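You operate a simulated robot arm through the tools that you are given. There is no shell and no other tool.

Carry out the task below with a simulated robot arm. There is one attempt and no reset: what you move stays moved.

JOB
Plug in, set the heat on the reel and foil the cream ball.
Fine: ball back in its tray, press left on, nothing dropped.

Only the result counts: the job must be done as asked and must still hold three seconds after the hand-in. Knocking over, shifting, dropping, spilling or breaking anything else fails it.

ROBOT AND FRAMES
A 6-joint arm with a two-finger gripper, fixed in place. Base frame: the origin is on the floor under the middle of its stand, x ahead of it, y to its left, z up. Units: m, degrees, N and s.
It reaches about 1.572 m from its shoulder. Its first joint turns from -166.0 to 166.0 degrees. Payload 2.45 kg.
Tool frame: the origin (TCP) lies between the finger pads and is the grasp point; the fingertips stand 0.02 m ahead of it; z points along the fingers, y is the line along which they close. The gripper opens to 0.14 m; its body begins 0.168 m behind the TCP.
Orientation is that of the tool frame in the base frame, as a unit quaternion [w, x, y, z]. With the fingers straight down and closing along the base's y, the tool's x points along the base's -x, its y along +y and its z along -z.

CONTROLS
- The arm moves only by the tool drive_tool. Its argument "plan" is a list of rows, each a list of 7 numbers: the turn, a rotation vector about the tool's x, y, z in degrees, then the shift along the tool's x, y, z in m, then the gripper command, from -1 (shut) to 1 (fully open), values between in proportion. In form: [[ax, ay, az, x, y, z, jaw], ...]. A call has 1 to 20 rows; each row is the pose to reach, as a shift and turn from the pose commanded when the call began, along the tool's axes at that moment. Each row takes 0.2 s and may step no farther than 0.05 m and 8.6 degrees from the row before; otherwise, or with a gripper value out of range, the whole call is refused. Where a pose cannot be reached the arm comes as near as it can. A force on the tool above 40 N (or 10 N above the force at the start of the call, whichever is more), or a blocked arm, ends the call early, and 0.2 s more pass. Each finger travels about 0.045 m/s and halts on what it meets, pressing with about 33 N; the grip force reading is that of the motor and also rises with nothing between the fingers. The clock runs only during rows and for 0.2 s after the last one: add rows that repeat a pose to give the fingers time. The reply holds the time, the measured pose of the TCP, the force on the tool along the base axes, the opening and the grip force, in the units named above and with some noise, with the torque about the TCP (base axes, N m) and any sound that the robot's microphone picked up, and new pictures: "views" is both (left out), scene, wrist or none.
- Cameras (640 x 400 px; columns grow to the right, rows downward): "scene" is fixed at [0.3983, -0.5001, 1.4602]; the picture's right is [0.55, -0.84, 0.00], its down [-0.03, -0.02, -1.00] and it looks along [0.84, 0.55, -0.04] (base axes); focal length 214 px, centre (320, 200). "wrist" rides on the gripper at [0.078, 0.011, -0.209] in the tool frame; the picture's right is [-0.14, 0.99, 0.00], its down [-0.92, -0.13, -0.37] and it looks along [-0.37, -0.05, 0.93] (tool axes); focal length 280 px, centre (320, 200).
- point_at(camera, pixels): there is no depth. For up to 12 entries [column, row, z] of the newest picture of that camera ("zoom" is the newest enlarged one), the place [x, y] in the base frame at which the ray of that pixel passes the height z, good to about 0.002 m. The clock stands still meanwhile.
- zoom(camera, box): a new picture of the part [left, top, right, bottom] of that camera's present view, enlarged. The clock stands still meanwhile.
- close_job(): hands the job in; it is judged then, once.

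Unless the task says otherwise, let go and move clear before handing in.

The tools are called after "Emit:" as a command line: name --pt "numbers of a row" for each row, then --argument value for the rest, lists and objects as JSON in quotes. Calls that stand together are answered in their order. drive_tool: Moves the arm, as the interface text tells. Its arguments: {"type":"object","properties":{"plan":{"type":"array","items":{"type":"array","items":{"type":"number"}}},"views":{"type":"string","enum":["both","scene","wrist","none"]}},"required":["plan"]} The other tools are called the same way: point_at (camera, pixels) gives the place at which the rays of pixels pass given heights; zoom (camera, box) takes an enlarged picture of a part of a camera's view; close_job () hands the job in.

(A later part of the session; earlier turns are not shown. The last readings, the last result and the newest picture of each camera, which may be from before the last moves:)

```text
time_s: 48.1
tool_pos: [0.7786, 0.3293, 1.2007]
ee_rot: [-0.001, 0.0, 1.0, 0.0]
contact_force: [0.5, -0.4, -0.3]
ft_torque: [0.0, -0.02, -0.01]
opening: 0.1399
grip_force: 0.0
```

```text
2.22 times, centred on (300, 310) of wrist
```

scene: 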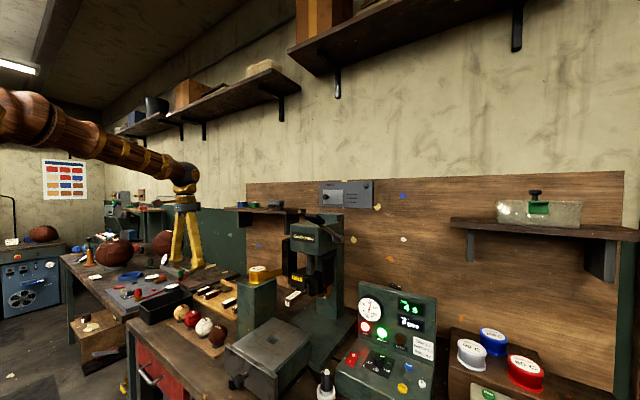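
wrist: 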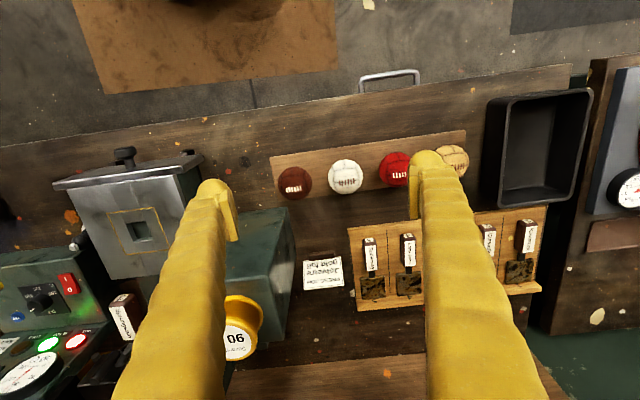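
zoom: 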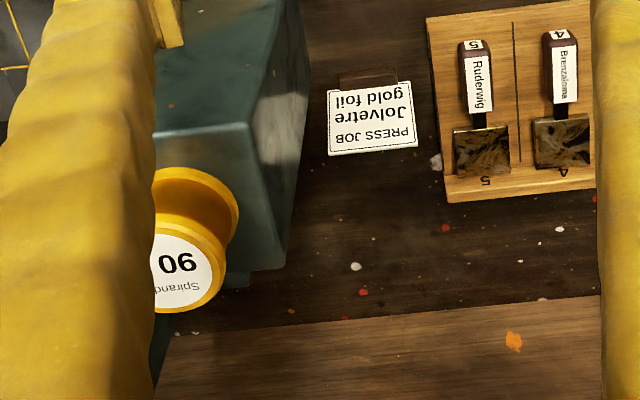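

The card reads "PRESS JOB, Jolvetre, gold foil", which agrees with the gold reel already on the press. The cream ball is at about (0.859, 0.366, 0.906) with neighbours 0.093 m either side, so I'll turn the hand 45 degrees to keep the fingers clear of them.

Emit:
drive_tool --pt "0 0 7.5 -0.013 0.006 0.03 0.43" --pt "0 0 15 -0.026 0.012 0.06 0.43" --pt "0 0 22.5 -0.04 0.018 0.09 0.43" --pt "0 0 30 -0.053 0.024 0.12 0.43" --pt "0 0 37.5 -0.066 0.03 0.15 0.43" --pt "0 0 45 -0.08 0.0367 0.18 0.43" --pt "0 0 45 -0.08 0.0367 0.18 0.43"

Emit:
zoom --camera "wrist" --box '[200, 100, 440, 250]'

Emit:
zoom --camera "scene" --box '[150, 270, 262, 340]'

```text
time_s: 49.7
tool_pos: [0.8617, 0.3664, 1.02]
ee_rot: [0.001, 0.383, 0.924, 0.001]
contact_force: [0.4, 0.2, 0.3]
ft_torque: [0.0, -0.01, -0.02]
opening: 0.1001
grip_force: 0.1
```

scene: 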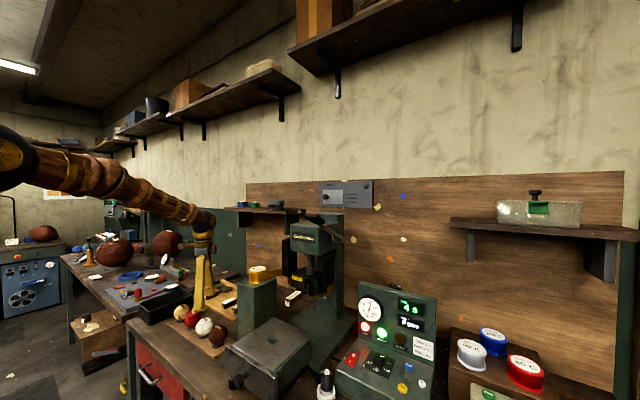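
wrist: 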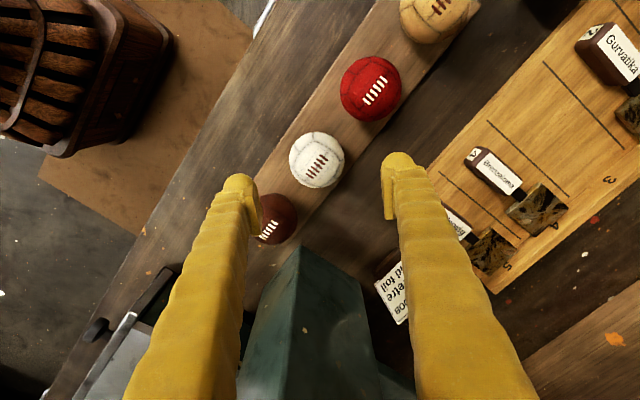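

```text
2.67 times, centred on (320, 175) of wrist
```

zoom: 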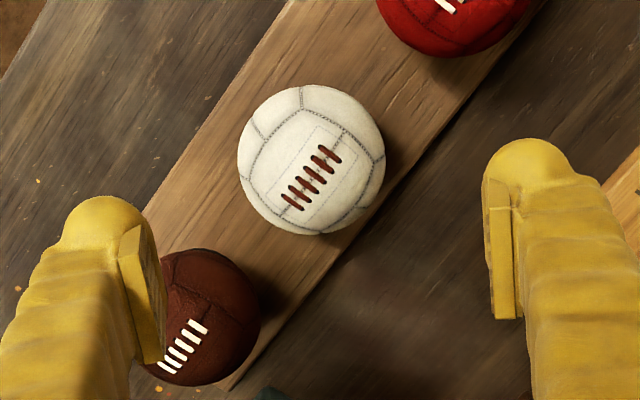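

```text
5.71 times, centred on (206, 305) of scene
```

zoom: 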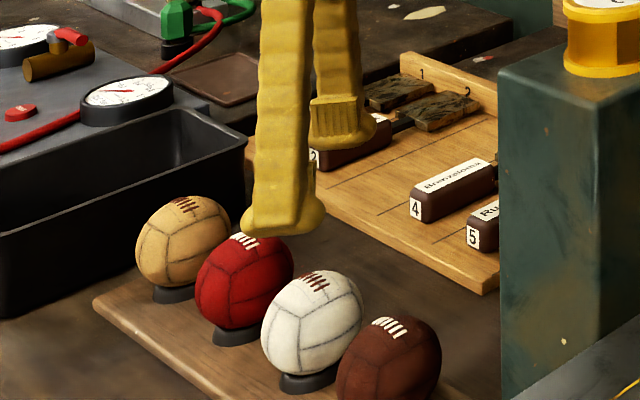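

The ball sits 4 mm off-centre along the tool's y and measures about 0.065 m. I'll correct, narrow the jaw to 0.09 m and descend around it.

Emit:
drive_tool --pt "0 0 0 0 -0.004 0.03 0.286" --pt "0 0 0 0 -0.004 0.06 0.286" --pt "0 0 0 0 -0.004 0.09 0.286" --pt "0 0 0 0 -0.004 0.113 0.286" --pt "0 0 0 0 -0.004 0.113 0.286"

Emit:
zoom --camera "wrist" --box '[200, 100, 440, 250]'

Emit:
zoom --camera "scene" --box '[160, 290, 256, 350]'

```text
time_s: 50.9
tool_pos: [0.8574, 0.363, 0.9089]
ee_rot: [0.001, 0.383, 0.924, -0.001]
contact_force: [-0.2, 0.7, 0.2]
ft_torque: [0.02, -0.02, -0.03]
opening: 0.09
grip_force: 0.0
```

scene: 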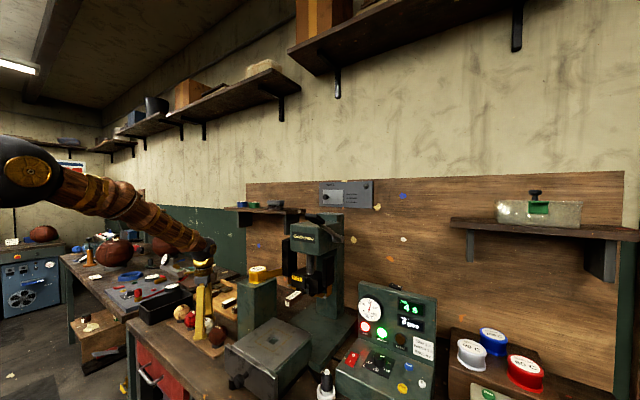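
wrist: 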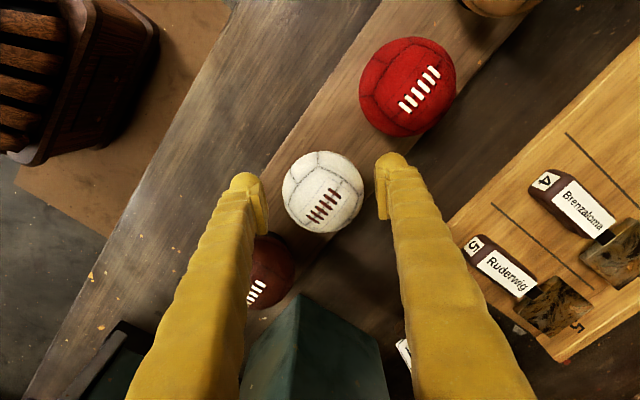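

```text
2.67 times, centred on (320, 175) of wrist
```

zoom: 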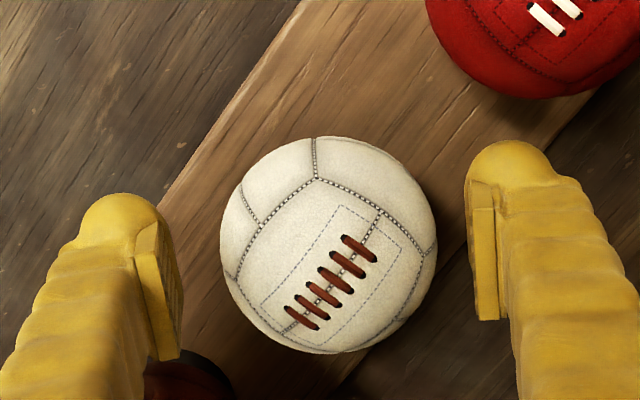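

```text
6.67 times, centred on (208, 320) of scene
```

zoom: 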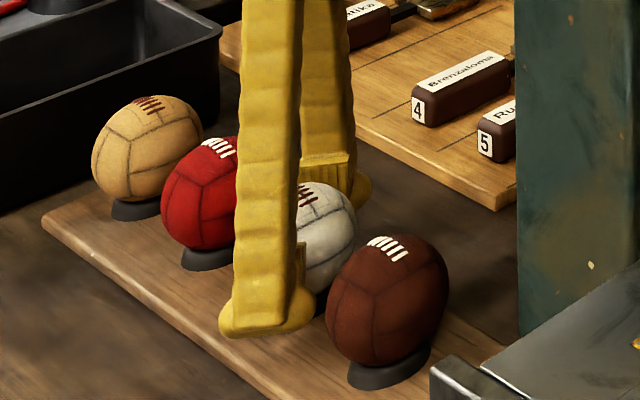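

The ball is centred between the fingers and nothing touches. I'll close on it.

Emit:
drive_tool --pt "0 0 0 0 0.002 0 0.1" --pt "0 0 0 0 0.002 0 -0.2" --pt "0 0 0 0 0.002 0 -0.4" --pt "0 0 0 0 0.002 0 -0.4" --pt "0 0 0 0 0.002 0 -0.4"

Emit:
zoom --camera "wrist" --box '[200, 100, 440, 250]'

```text
time_s: 52.1
tool_pos: [0.8582, 0.3638, 0.9098]
ee_rot: [0.0, 0.383, 0.924, 0.0]
contact_force: [-0.5, 0.2, -0.7]
ft_torque: [0.01, 0.02, 0.02]
opening: 0.0624
grip_force: 32.7
```

scene: 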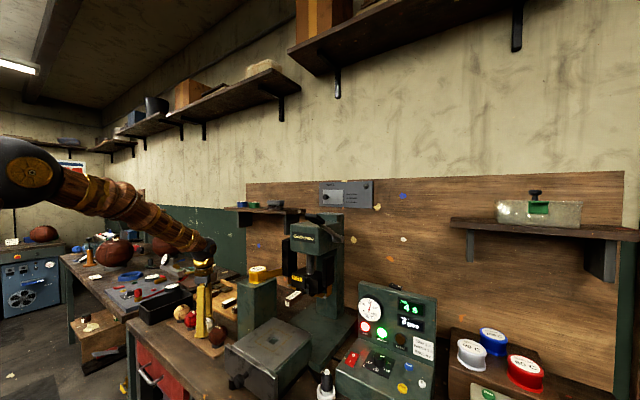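
wrist: 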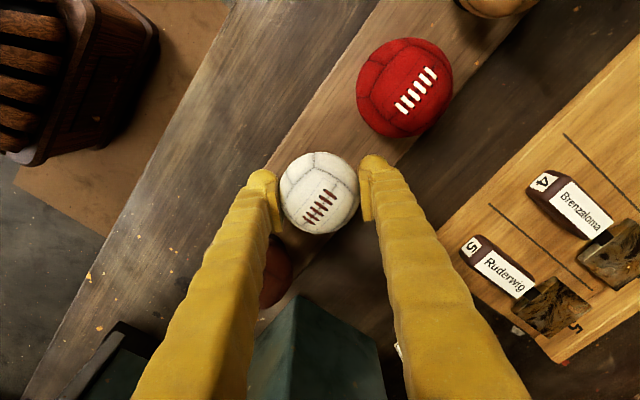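

```text
2.67 times, centred on (320, 175) of wrist
```

zoom: 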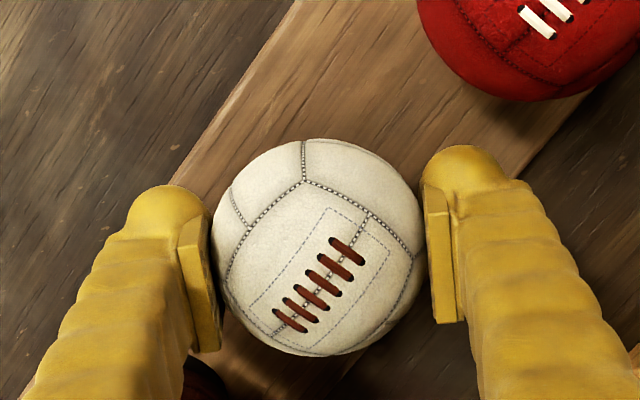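

The ball is gripped at 0.0624 m. I'll lift slowly and check it stays in hand and that the stand stays put.

Emit:
drive_tool --pt "0 0 0 0 0 -0.008 -0.4" --pt "0 0 0 0 0 -0.02 -0.4" --pt "0 0 0 0 0 -0.04 -0.4" --pt "0 0 0 0 0 -0.065 -0.4" --pt "0 0 0 0 0 -0.09 -0.4" --pt "0 0 0 0 0 -0.09 -0.4"

Emit:
zoom --camera "wrist" --box '[200, 100, 440, 250]'

Emit:
zoom --camera "scene" --box '[160, 280, 256, 350]'

```text
time_s: 53.5
tool_pos: [0.8582, 0.3648, 0.9995]
ee_rot: [0.0, 0.383, 0.924, 0.0]
contact_force: [0.1, -0.2, -0.8]
ft_torque: [-0.01, 0.03, 0.0]
opening: 0.0624
grip_force: 33.0
```

scene: 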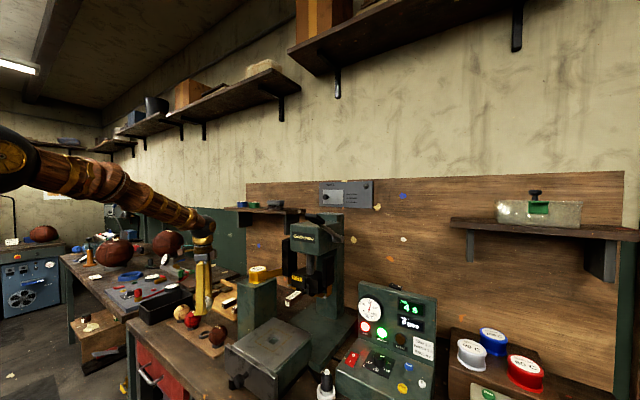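
wrist: 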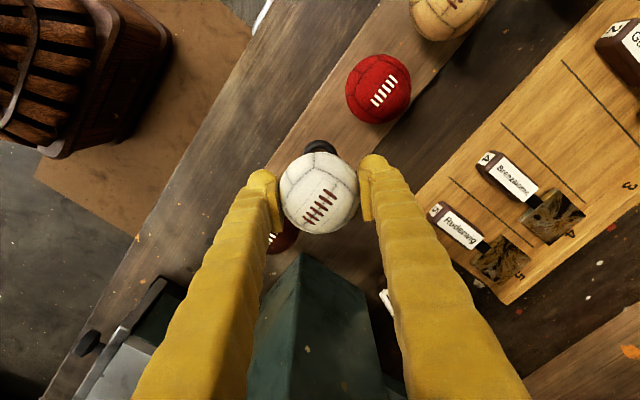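

```text
2.67 times, centred on (320, 175) of wrist
```

zoom: 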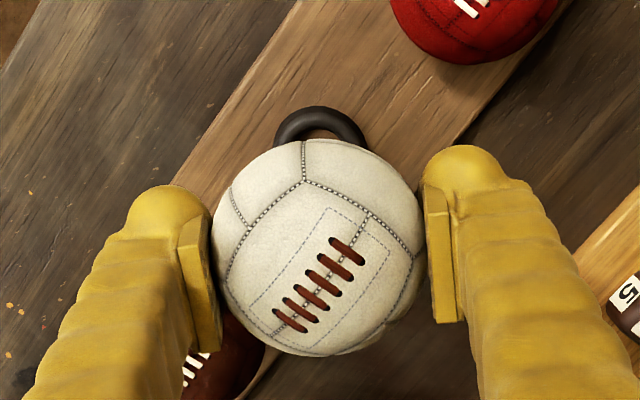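

```text
5.71 times, centred on (208, 315) of scene
```

zoom: 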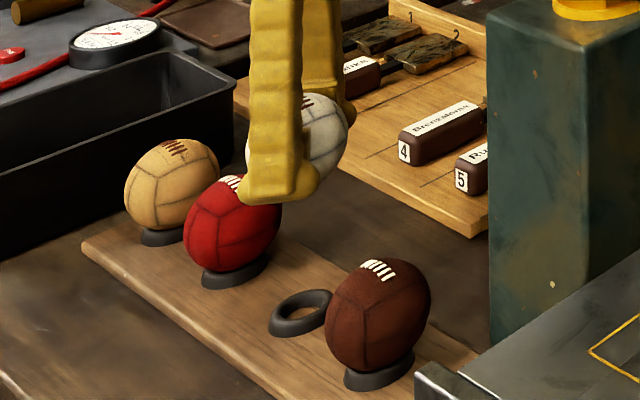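

The ball came up cleanly and its black stand ring stays in the tray. I'll carry it at height, passing in front of the reel pedestal (front face at x about 0.926), to above the nest.

Emit:
drive_tool --pt "0 0 0 0.0071 -0.0071 -0.045 -0.4" --pt "0 0 0 0.0035 -0.0177 -0.09 -0.4" --pt "0 0 0 -0.0283 -0.0495 -0.105 -0.4" --pt "0 0 0 -0.0601 -0.0813 -0.12 -0.4" --pt "0 0 0 -0.094 -0.1152 -0.12 -0.4" --pt "0 0 0 -0.128 -0.1492 -0.12 -0.4" --pt "0 0 0 -0.1619 -0.1831 -0.12 -0.4" --pt "0 0 0 -0.1958 -0.217 -0.12 -0.4" --pt "0 0 0 -0.2333 -0.2403 -0.12 -0.4" --pt "0 0 0 -0.2754 -0.239 -0.12 -0.4" --pt "0 0 0 -0.2754 -0.239 -0.12 -0.4"

Emit:
zoom --camera "wrist" --box '[200, 100, 440, 250]'

Emit:
zoom --camera "scene" --box '[220, 230, 380, 370]'

```text
time_s: 55.9
tool_pos: [0.885, 0.0002, 1.1172]
ee_rot: [0.001, 0.382, 0.924, 0.0]
contact_force: [-0.1, -0.2, -1.1]
ft_torque: [-0.01, -0.02, 0.0]
opening: 0.0627
grip_force: 33.5
```

scene: 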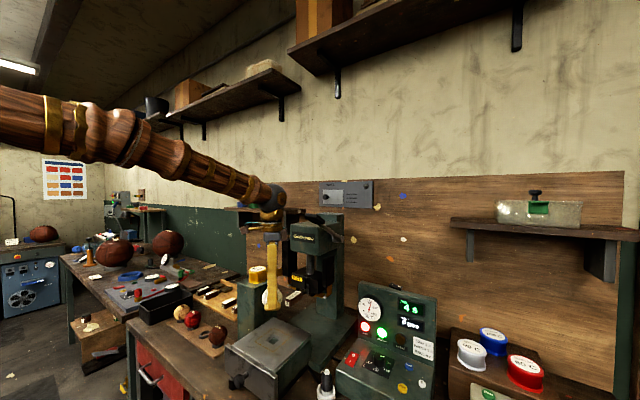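
wrist: 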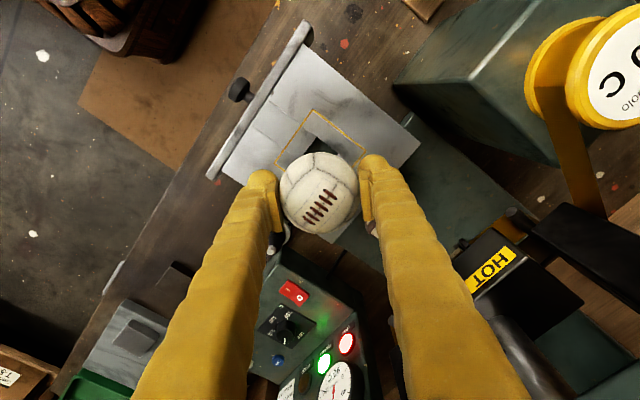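

```text
2.67 times, centred on (320, 175) of wrist
```

zoom: 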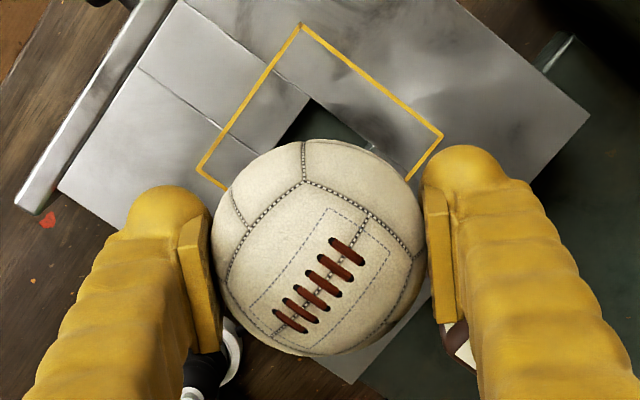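

```text
2.86 times, centred on (300, 300) of scene
```

zoom: 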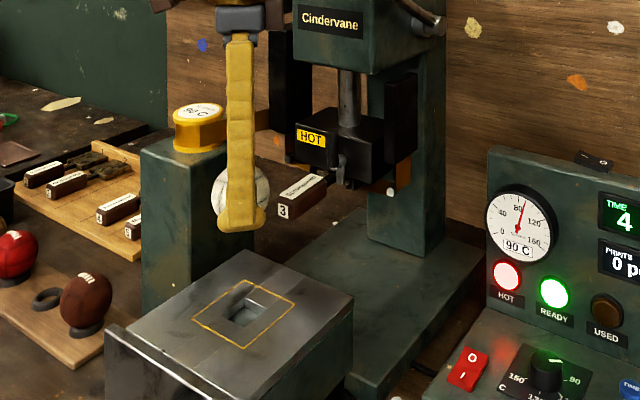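

The gold outline's centre lies about 3 mm to the tool's -x of the ball. I'll correct and lower the ball to just above the nest.

Emit:
drive_tool --pt "0 0 0 -0.003 0 0.03 -0.4" --pt "0 0 0 -0.003 0 0.06 -0.4" --pt "0 0 0 -0.003 0 0.085 -0.4" --pt "0 0 0 -0.003 0 0.095 -0.4" --pt "0 0 0 -0.003 0 0.095 -0.4"

Emit:
zoom --camera "wrist" --box '[200, 100, 440, 250]'

Emit:
zoom --camera "scene" --box '[230, 300, 326, 360]'

```text
time_s: 57.1
tool_pos: [0.888, 0.0, 1.024]
ee_rot: [0.001, 0.383, 0.924, 0.0]
contact_force: [-0.5, -0.9, -1.1]
ft_torque: [0.0, 0.03, -0.01]
opening: 0.0623
grip_force: 32.7
```

scene: 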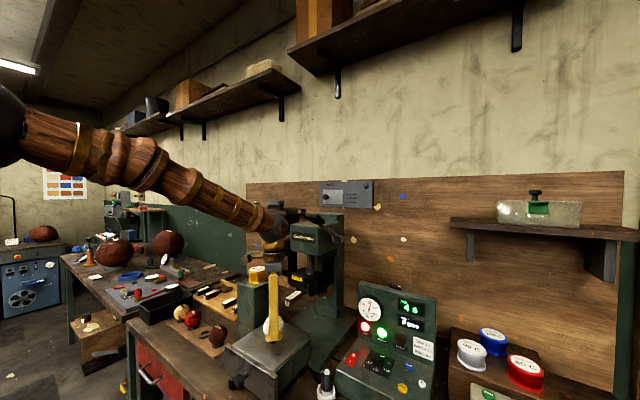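
wrist: 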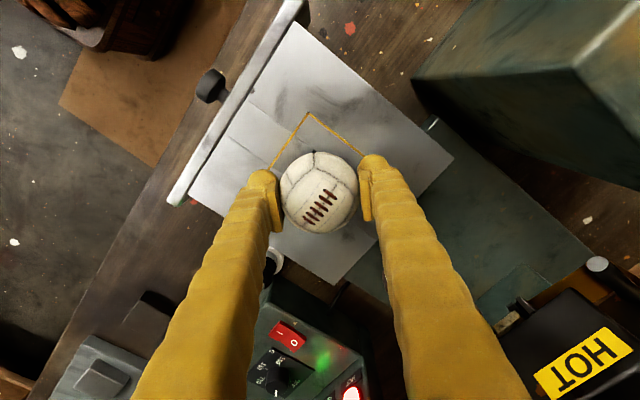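

```text
2.67 times, centred on (320, 175) of wrist
```

zoom: 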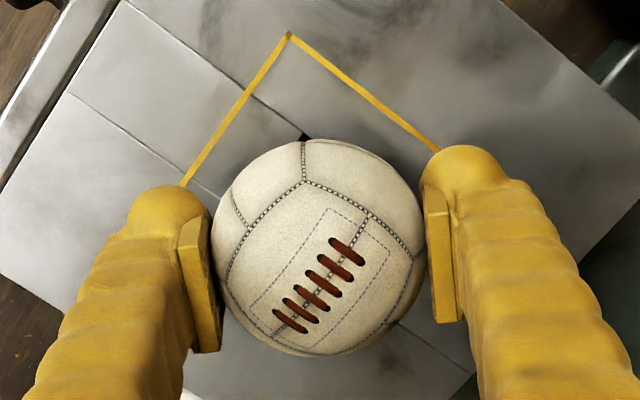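

```text
6.67 times, centred on (278, 330) of scene
```

zoom: 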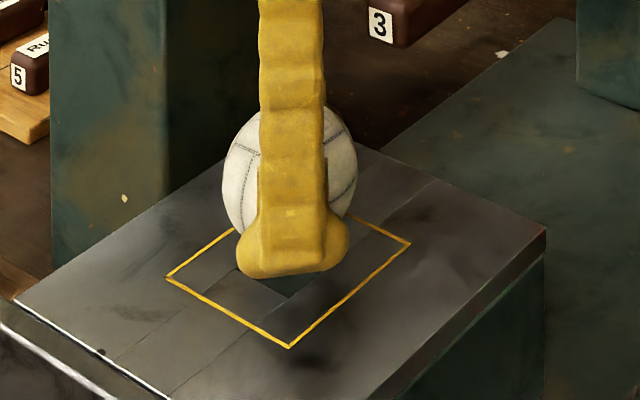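

The ball is within about 2 mm of the nest's centre and will self-centre in the square hole. I'll nudge it and lower in small steps until it touches.

Emit:
drive_tool --pt "0 0 0 -0.001 -0.0015 0.004 -0.4" --pt "0 0 0 -0.001 -0.0015 0.008 -0.4" --pt "0 0 0 -0.001 -0.0015 0.011 -0.4" --pt "0 0 0 -0.001 -0.0015 0.013 -0.4" --pt "0 0 0 -0.001 -0.0015 0.013 -0.4"

Emit:
zoom --camera "scene" --box '[230, 300, 326, 360]'

```text
time_s: 58.3
tool_pos: [0.8864, -0.0024, 1.0099]
ee_rot: [0.001, 0.382, 0.924, -0.001]
contact_force: [-0.2, 0.5, -1.4]
ft_torque: [0.0, -0.02, -0.04]
opening: 0.0624
grip_force: 32.6
```

scene: 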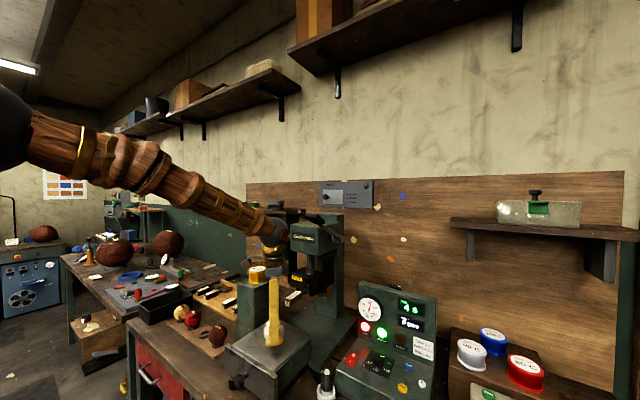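
wrist: 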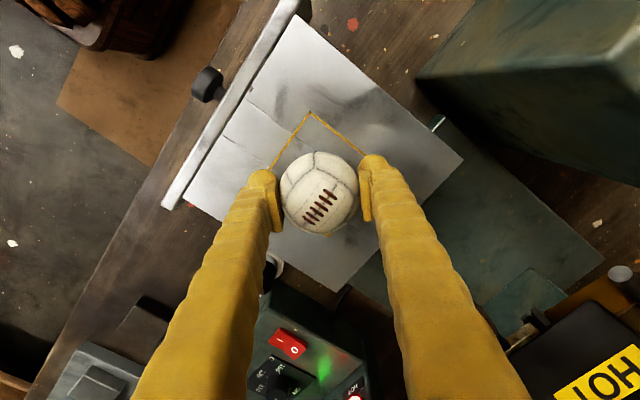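

```text
6.67 times, centred on (278, 330) of scene
```

zoom: 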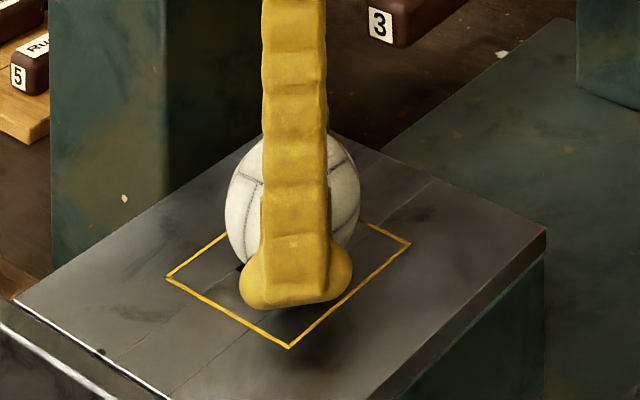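

No contact yet; fingertips are about 10 mm above the plate. I'll continue in 2 mm steps.

Emit:
drive_tool --pt "0 0 0 0 0 0.002 -0.4" --pt "0 0 0 0 0 0.004 -0.4" --pt "0 0 0 0 0 0.006 -0.4" --pt "0 0 0 0 0 0.006 -0.4"

Emit:
zoom --camera "scene" --box '[230, 300, 326, 360]'

Emit:
zoom --camera "wrist" --box '[200, 100, 440, 250]'

```text
time_s: 59.3
tool_pos: [0.8871, -0.0028, 1.0052]
ee_rot: [0.001, 0.383, 0.924, 0.0]
contact_force: [1.5, 7.0, 36.7]
ft_torque: [-0.02, -0.12, -0.01]
opening: 0.063
grip_force: 33.0
```

scene: 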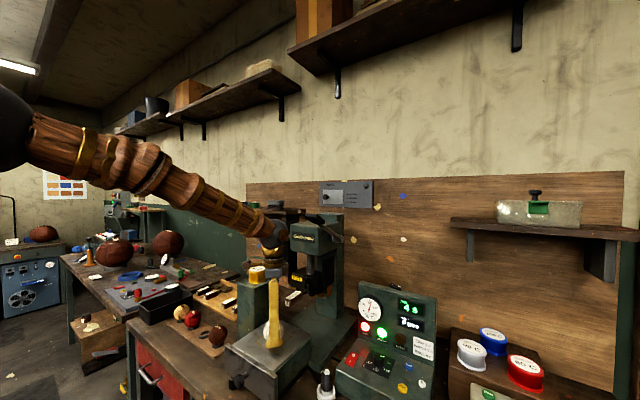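
wrist: 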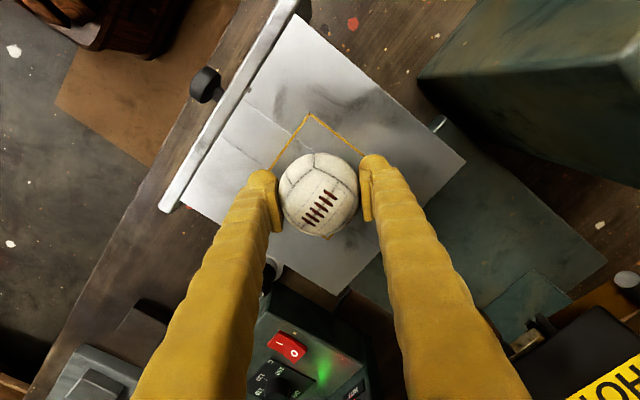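

```text
6.67 times, centred on (278, 330) of scene
```

zoom: 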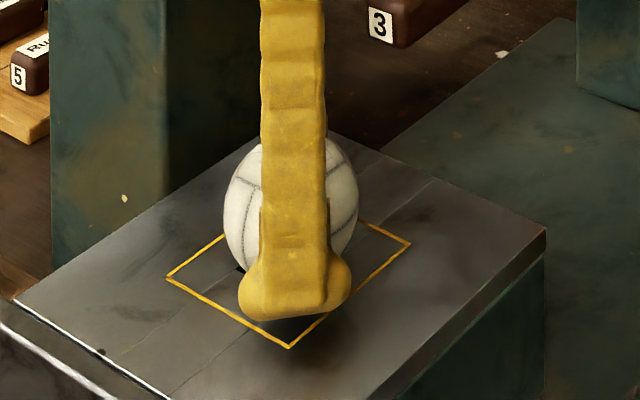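

```text
2.67 times, centred on (320, 175) of wrist
```

zoom: 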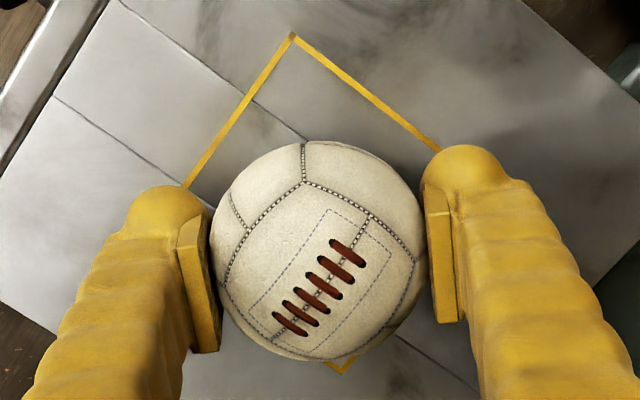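

Contact at 37 N, and with both opposite gold corners visible (zoom (293, 35) and (343, 370)) the ball is about 2.5 mm off along the tool's -x. I'll lift slightly, correct, and set it down again.

Emit:
drive_tool --pt "0 0 0 0 0 -0.004 -0.4" --pt "0 0 0 0.0025 0 -0.005 -0.4" --pt "0 0 0 0.0025 0 -0.002 -0.4" --pt "0 0 0 0.0025 0 -0.0005 -0.4" --pt "0 0 0 0.0025 0 -0.0005 -0.4"

Emit:
zoom --camera "wrist" --box '[200, 100, 440, 250]'

```text
time_s: 60.5
tool_pos: [0.8858, -0.0013, 1.0053]
ee_rot: [0.001, 0.383, 0.924, 0.0]
contact_force: [-0.8, -0.8, -1.6]
ft_torque: [0.0, -0.02, 0.03]
opening: 0.0629
grip_force: 33.1
```

scene: 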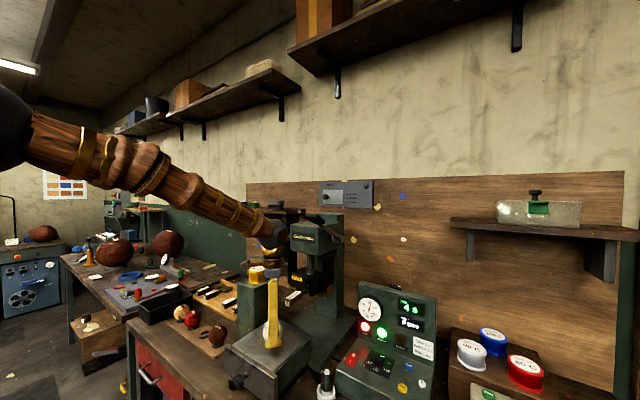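
wrist: 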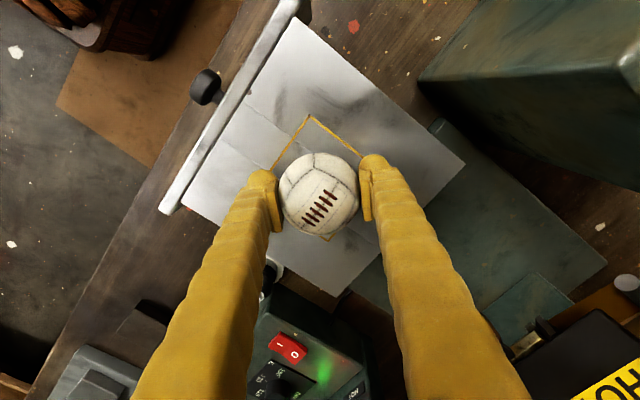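

```text
2.67 times, centred on (320, 175) of wrist
```

zoom: 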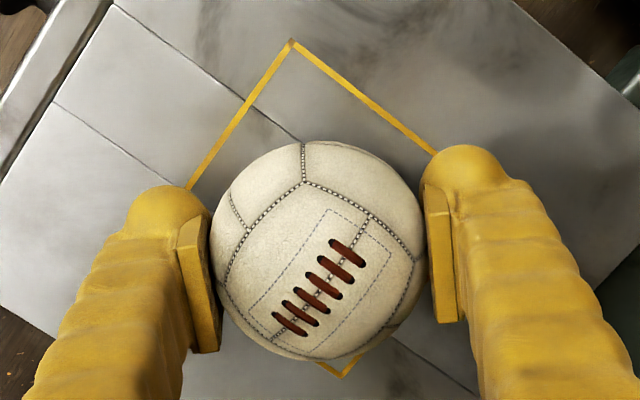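

No contact at the same height now, so the alignment is better. I'll keep lowering in small steps.

Emit:
drive_tool --pt "0 0 0 0.0005 0 0.002 -0.4" --pt "0 0 0 0.0005 0 0.0035 -0.4" --pt "0 0 0 0.0005 0 0.005 -0.4"

```text
time_s: 61.3
tool_pos: [0.886, -0.0018, 1.0011]
ee_rot: [0.002, 0.383, 0.924, 0.0]
contact_force: [2.3, -1.7, 38.3]
ft_torque: [0.01, 0.06, 0.01]
opening: 0.064
grip_force: 32.9
```

scene: 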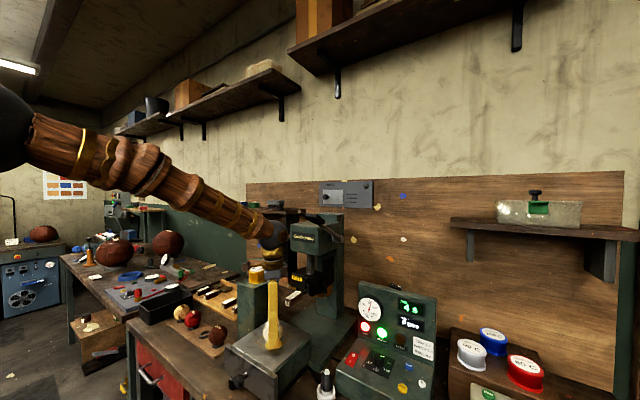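
wrist: 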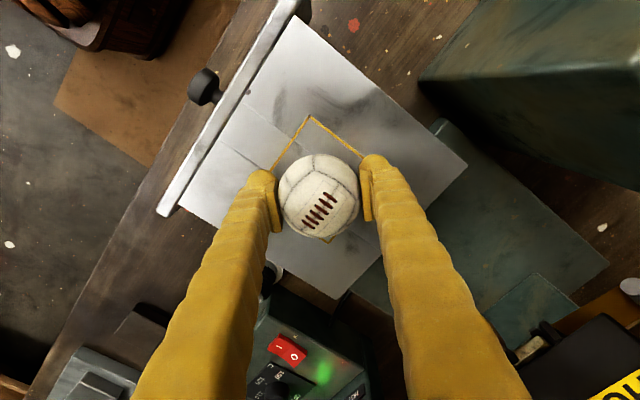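

The contact is vertical and centred now (38 N), so the ball is at the nest. I'll unload slightly and open gently.

Emit:
drive_tool --pt "0 0 0 0 0 -0.0015 -0.4" --pt "0 0 0 0 0 -0.0015 0.0" --pt "0 0 0 0 0 -0.0015 0.1" --pt "0 0 0 0 0 -0.0015 0.2" --pt "0 0 0 0 0 -0.0015 0.25" --pt "0 0 0 0 0 -0.0015 0.25"

Emit:
zoom --camera "wrist" --box '[200, 100, 440, 250]'

Emit:
zoom --camera "scene" --box '[230, 300, 326, 360]'

```text
time_s: 62.7
tool_pos: [0.8848, -0.0007, 1.0018]
ee_rot: [0.001, 0.383, 0.924, -0.001]
contact_force: [-0.8, 0.7, 0.8]
ft_torque: [0.04, 0.0, 0.04]
opening: 0.0877
grip_force: 0.1
```

scene: 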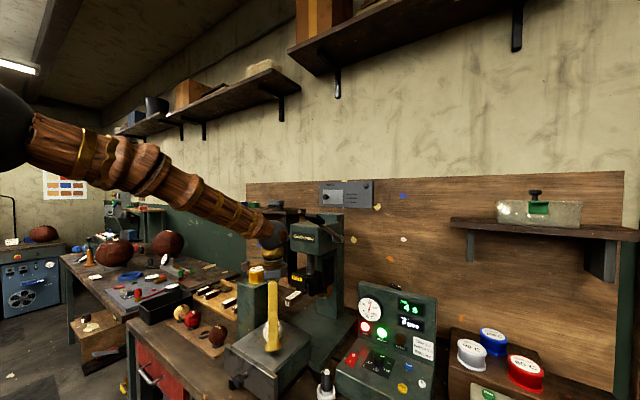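
wrist: 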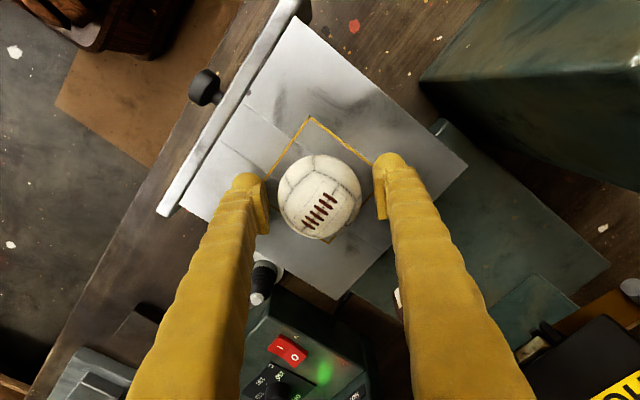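

```text
2.67 times, centred on (320, 175) of wrist
```

zoom: 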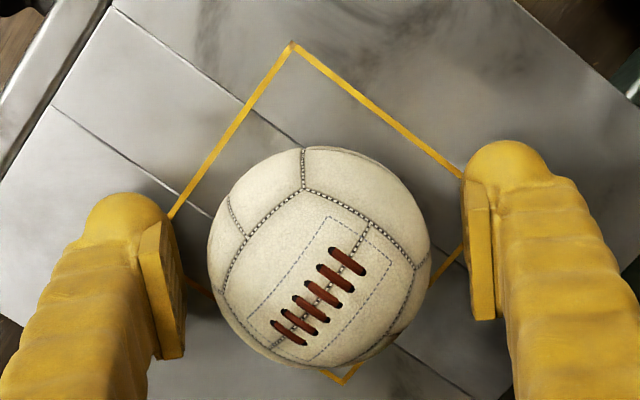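

```text
6.67 times, centred on (278, 330) of scene
```

zoom: 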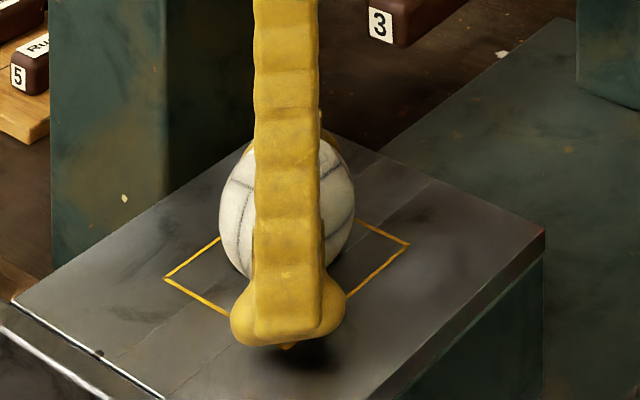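

The ball rests in the nest, upright and free of the fingers. I'll lift straight up and retreat, then look at how the bed and head line up.

Emit:
drive_tool --pt "0 0 0 0 0 -0.03 0.25" --pt "0 0 0 0 0 -0.07 0.25" --pt "0 0 0 0 0 -0.11 0.25" --pt "0 0 0 0.02 -0.02 -0.15 0.25" --pt "0 0 0 0.05 -0.05 -0.17 0.25" --pt "0 0 0 0.08 -0.08 -0.19 0.25" --pt "0 0 0 0.11 -0.11 -0.2 0.25" --pt "0 0 0 0.11 -0.11 -0.2 0.25"

Emit:
zoom --camera "scene" --box '[220, 240, 380, 400]'

Emit:
zoom --camera "scene" --box '[340, 290, 436, 350]'

```text
time_s: 64.5
tool_pos: [0.7302, 0.0005, 1.2012]
ee_rot: [0.002, 0.383, 0.924, 0.0]
contact_force: [0.6, -0.3, 0.2]
ft_torque: [0.02, 0.01, 0.0]
opening: 0.0875
grip_force: 0.0
```

scene: 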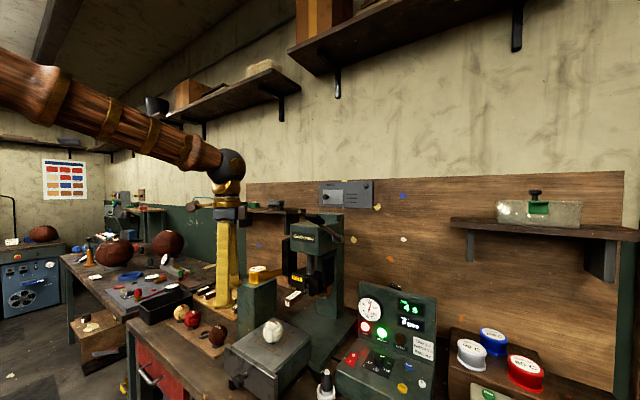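
wrist: 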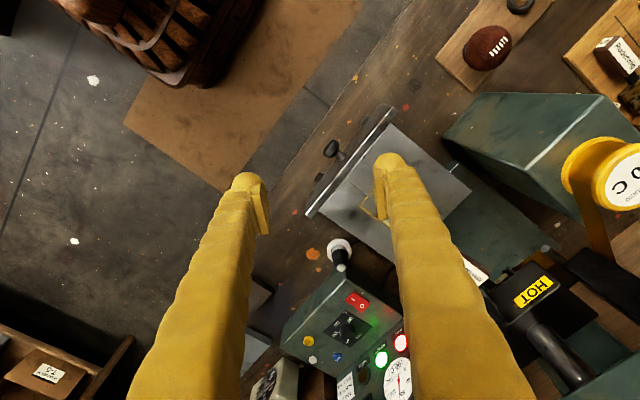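

```text
2.50 times, centred on (300, 320) of scene
```

zoom: 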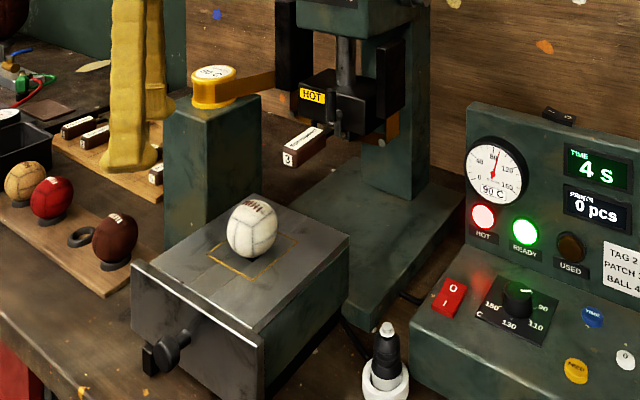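

```text
6.67 times, centred on (388, 320) of scene
```

zoom: 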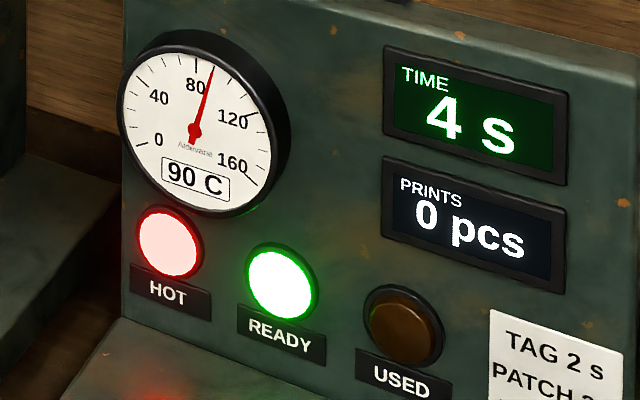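

The ball sits well in the nest and READY stays lit. Next I'll push the bed in by its knob, so I'll square the hand up first and then tilt it to approach from the front.

Emit:
drive_tool --pt "0 0 -7.5 0 0 0 0.1" --pt "0 0 -15 0 0 0 0.1" --pt "0 0 -22.5 0 0 0 0.1" --pt "0 0 -30 0 0 0 0.1" --pt "0 0 -37.5 0 0 0 0.1" --pt "0 0 -45 0 0 0 0.1" --pt "0 0 -45 0 0 0 0.1" --views "none"

Emit:
drive_tool --pt "0 -8 0 0.01 0 0.01 0.1" --pt "0 -16 0 0.02 0 0.02 0.1" --pt "0 -24 0 0.03 0 0.03 0.1" --pt "0 -32 0 0.04 0 0.05 0.1" --pt "0 -40 0 0.05 0 0.08 0.1" --pt "0 -48 0 0.06 0 0.11 0.1" --pt "0 -55 0 0.065 0 0.15 0.1" --pt "0 -60 0 0.07 0 0.18 0.1" --pt "0 -60 0 0.07 0 0.18 0.1"

Emit:
zoom --camera "wrist" --box '[200, 50, 440, 250]'

Emit:
zoom --camera "scene" --box '[180, 280, 340, 400]'

```text
time_s: 66.1
tool_pos: [0.7303, 0.0005, 1.2017]
ee_rot: [0.001, -0.001, 1.0, 0.0]
contact_force: [-0.4, 0.2, 0.5]
ft_torque: [0.03, -0.01, 0.01]
opening: 0.0771
grip_force: 0.0
```

```text
time_s: 68.1
tool_pos: [0.6883, 0.0004, 1.0412]
ee_rot: [0.5, 0.001, 0.866, -0.001]
contact_force: [0.2, -0.1, -0.8]
ft_torque: [-0.01, 0.0, 0.01]
opening: 0.0771
grip_force: 0.0
out of reach, approached as far as the arm can: row 8, 9
```

scene: 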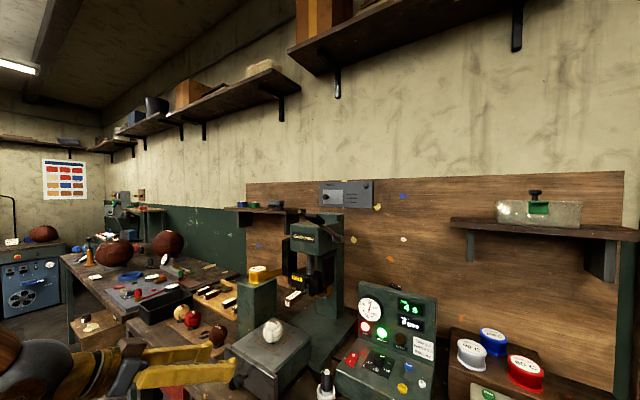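
wrist: 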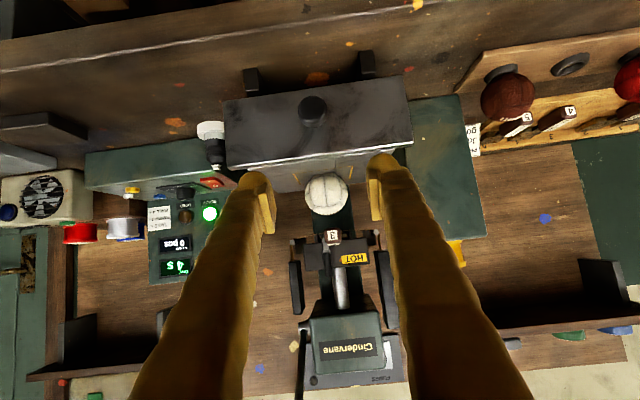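

```text
2.00 times, centred on (320, 150) of wrist
```

zoom: 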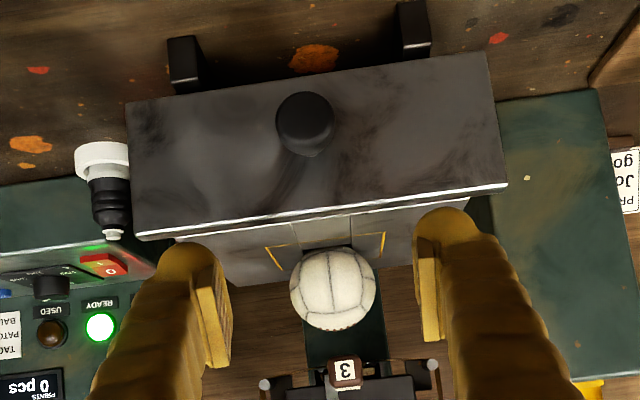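

```text
3.33 times, centred on (260, 340) of scene
```

zoom: 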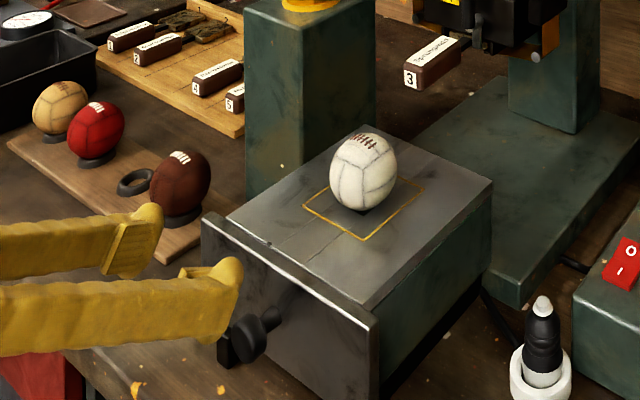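

The arm can't tilt 60 degrees that close in. I'll ease back to 45 degrees and check where it settles.

Emit:
drive_tool --pt "0 7.5 0 0 0 0 0.0" --pt "0 15 0 0 0 0 0.0" --pt "0 15 0 0 0 0 0.0"

Emit:
zoom --camera "wrist" --box '[240, 50, 400, 150]'

```text
time_s: 68.9
tool_pos: [0.6883, -0.0006, 1.0412]
ee_rot: [0.384, 0.0, 0.923, 0.0]
contact_force: [0.0, 0.7, 0.2]
ft_torque: [-0.02, 0.05, 0.02]
opening: 0.07
grip_force: 0.2
```

scene: 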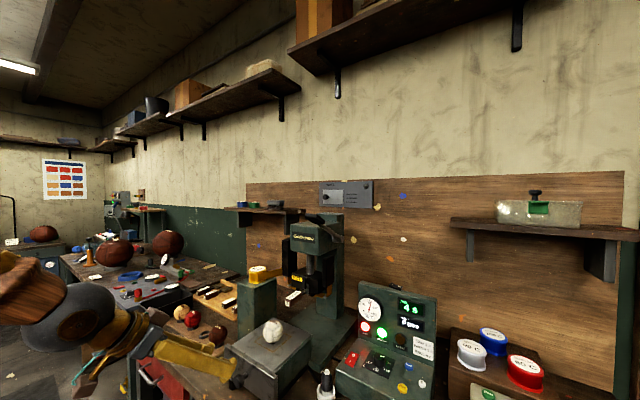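
wrist: 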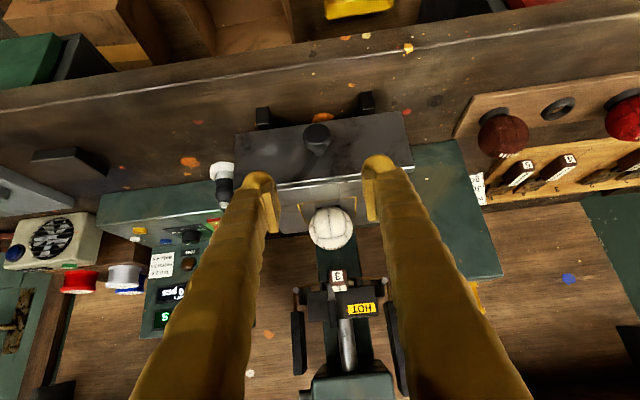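

```text
4.00 times, centred on (320, 100) of wrist
```

zoom: 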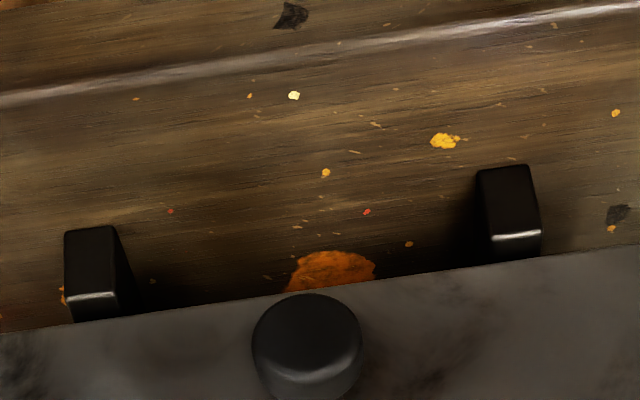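

The arm settled at the pose read out, tilted 45 degrees. The knob head measures about 0.032 m across at (0.759, 0, 0.935); I'll move the open fingers around it.

Emit:
drive_tool --pt "0 0 0 0.016 0 0.03 0.0" --pt "0 0 0 0.0322 0 0.06 0.0" --pt "0 0 0 0.0322 0 0.09 0.0" --pt "0 0 0 0.0322 0 0.114 0.0" --pt "0 0 0 0.0322 0 0.114 0.0"

Emit:
zoom --camera "wrist" --box '[200, 80, 440, 280]'

Emit:
zoom --camera "scene" --box '[180, 320, 308, 400]'

```text
time_s: 70.1
tool_pos: [0.7476, -0.0004, 0.9378]
ee_rot: [0.383, 0.001, 0.924, -0.001]
contact_force: [0.2, -0.6, 0.1]
ft_torque: [-0.02, 0.0, -0.02]
opening: 0.0699
grip_force: 0.0
```

scene: 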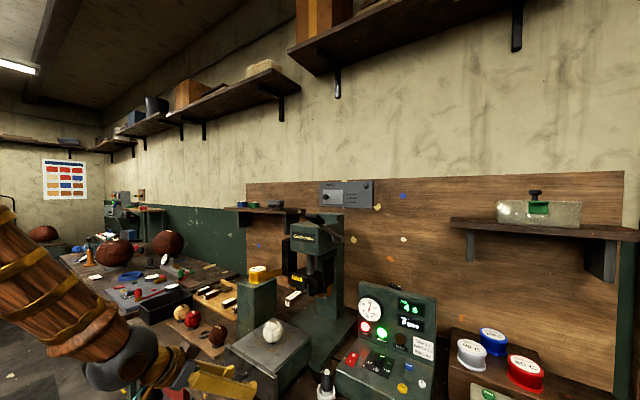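
wrist: 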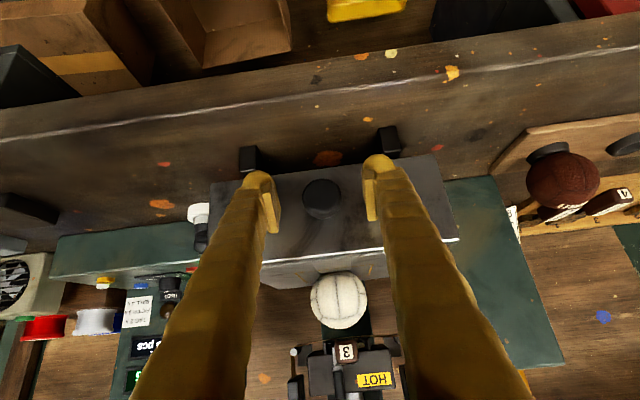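

```text
2.00 times, centred on (320, 180) of wrist
```

zoom: 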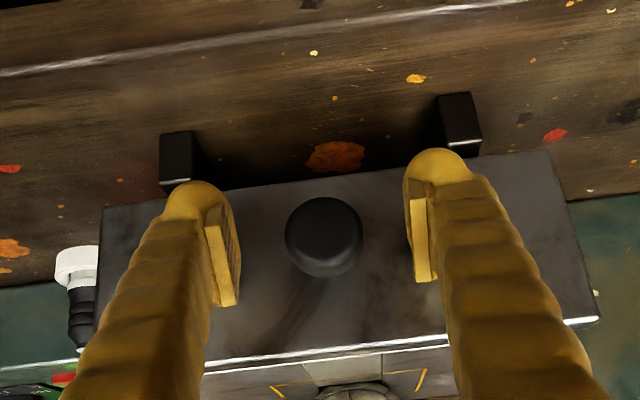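

```text
5.00 times, centred on (244, 360) of scene
```

zoom: 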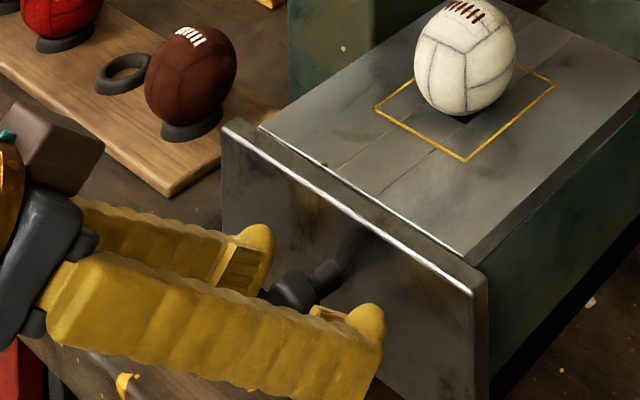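

The knob head sits slightly ahead of the pads. I'll move in a few millimetres and close on it.

Emit:
drive_tool --pt "0 0 0 -0.003 0.0005 0.005 0.0" --pt "0 0 0 -0.003 0.0005 0.005 -0.3" --pt "0 0 0 -0.003 0.0005 0.005 -0.6" --pt "0 0 0 -0.003 0.0005 0.005 -0.8" --pt "0 0 0 -0.003 0.0005 0.005 -0.8" --pt "0 0 0 -0.003 0.0005 0.005 -0.8"

Emit:
zoom --camera "wrist" --box '[200, 80, 440, 280]'

```text
time_s: 71.5
tool_pos: [0.7531, -0.0014, 0.9361]
ee_rot: [0.383, 0.0, 0.924, -0.001]
contact_force: [0.1, 26.5, -1.4]
ft_torque: [-0.02, 0.02, 0.16]
opening: 0.0279
grip_force: 44.9
```

scene: 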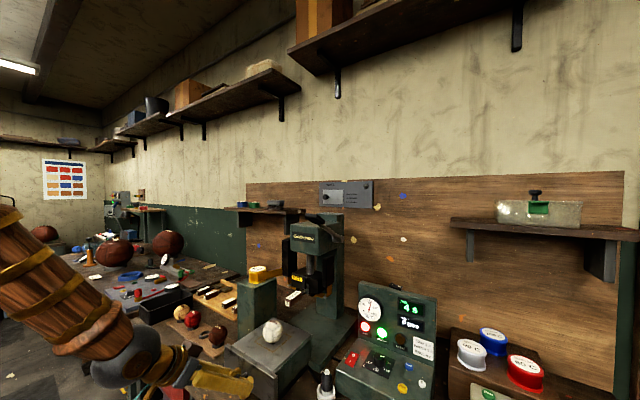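
wrist: 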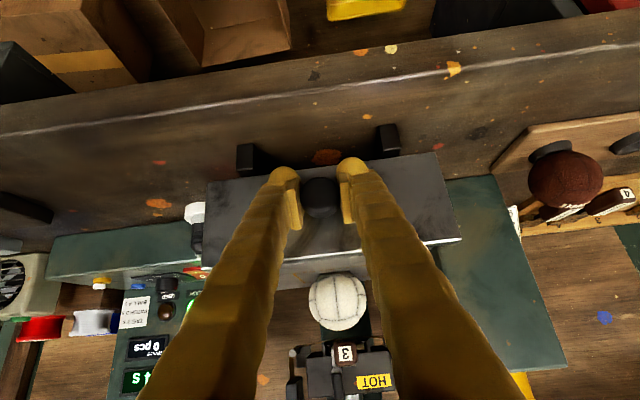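

```text
2.00 times, centred on (320, 180) of wrist
```

zoom: 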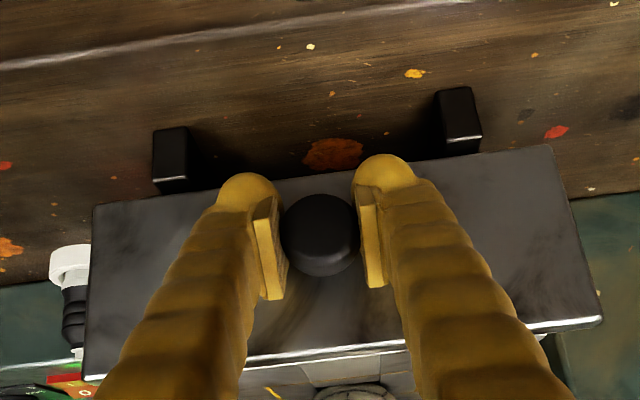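

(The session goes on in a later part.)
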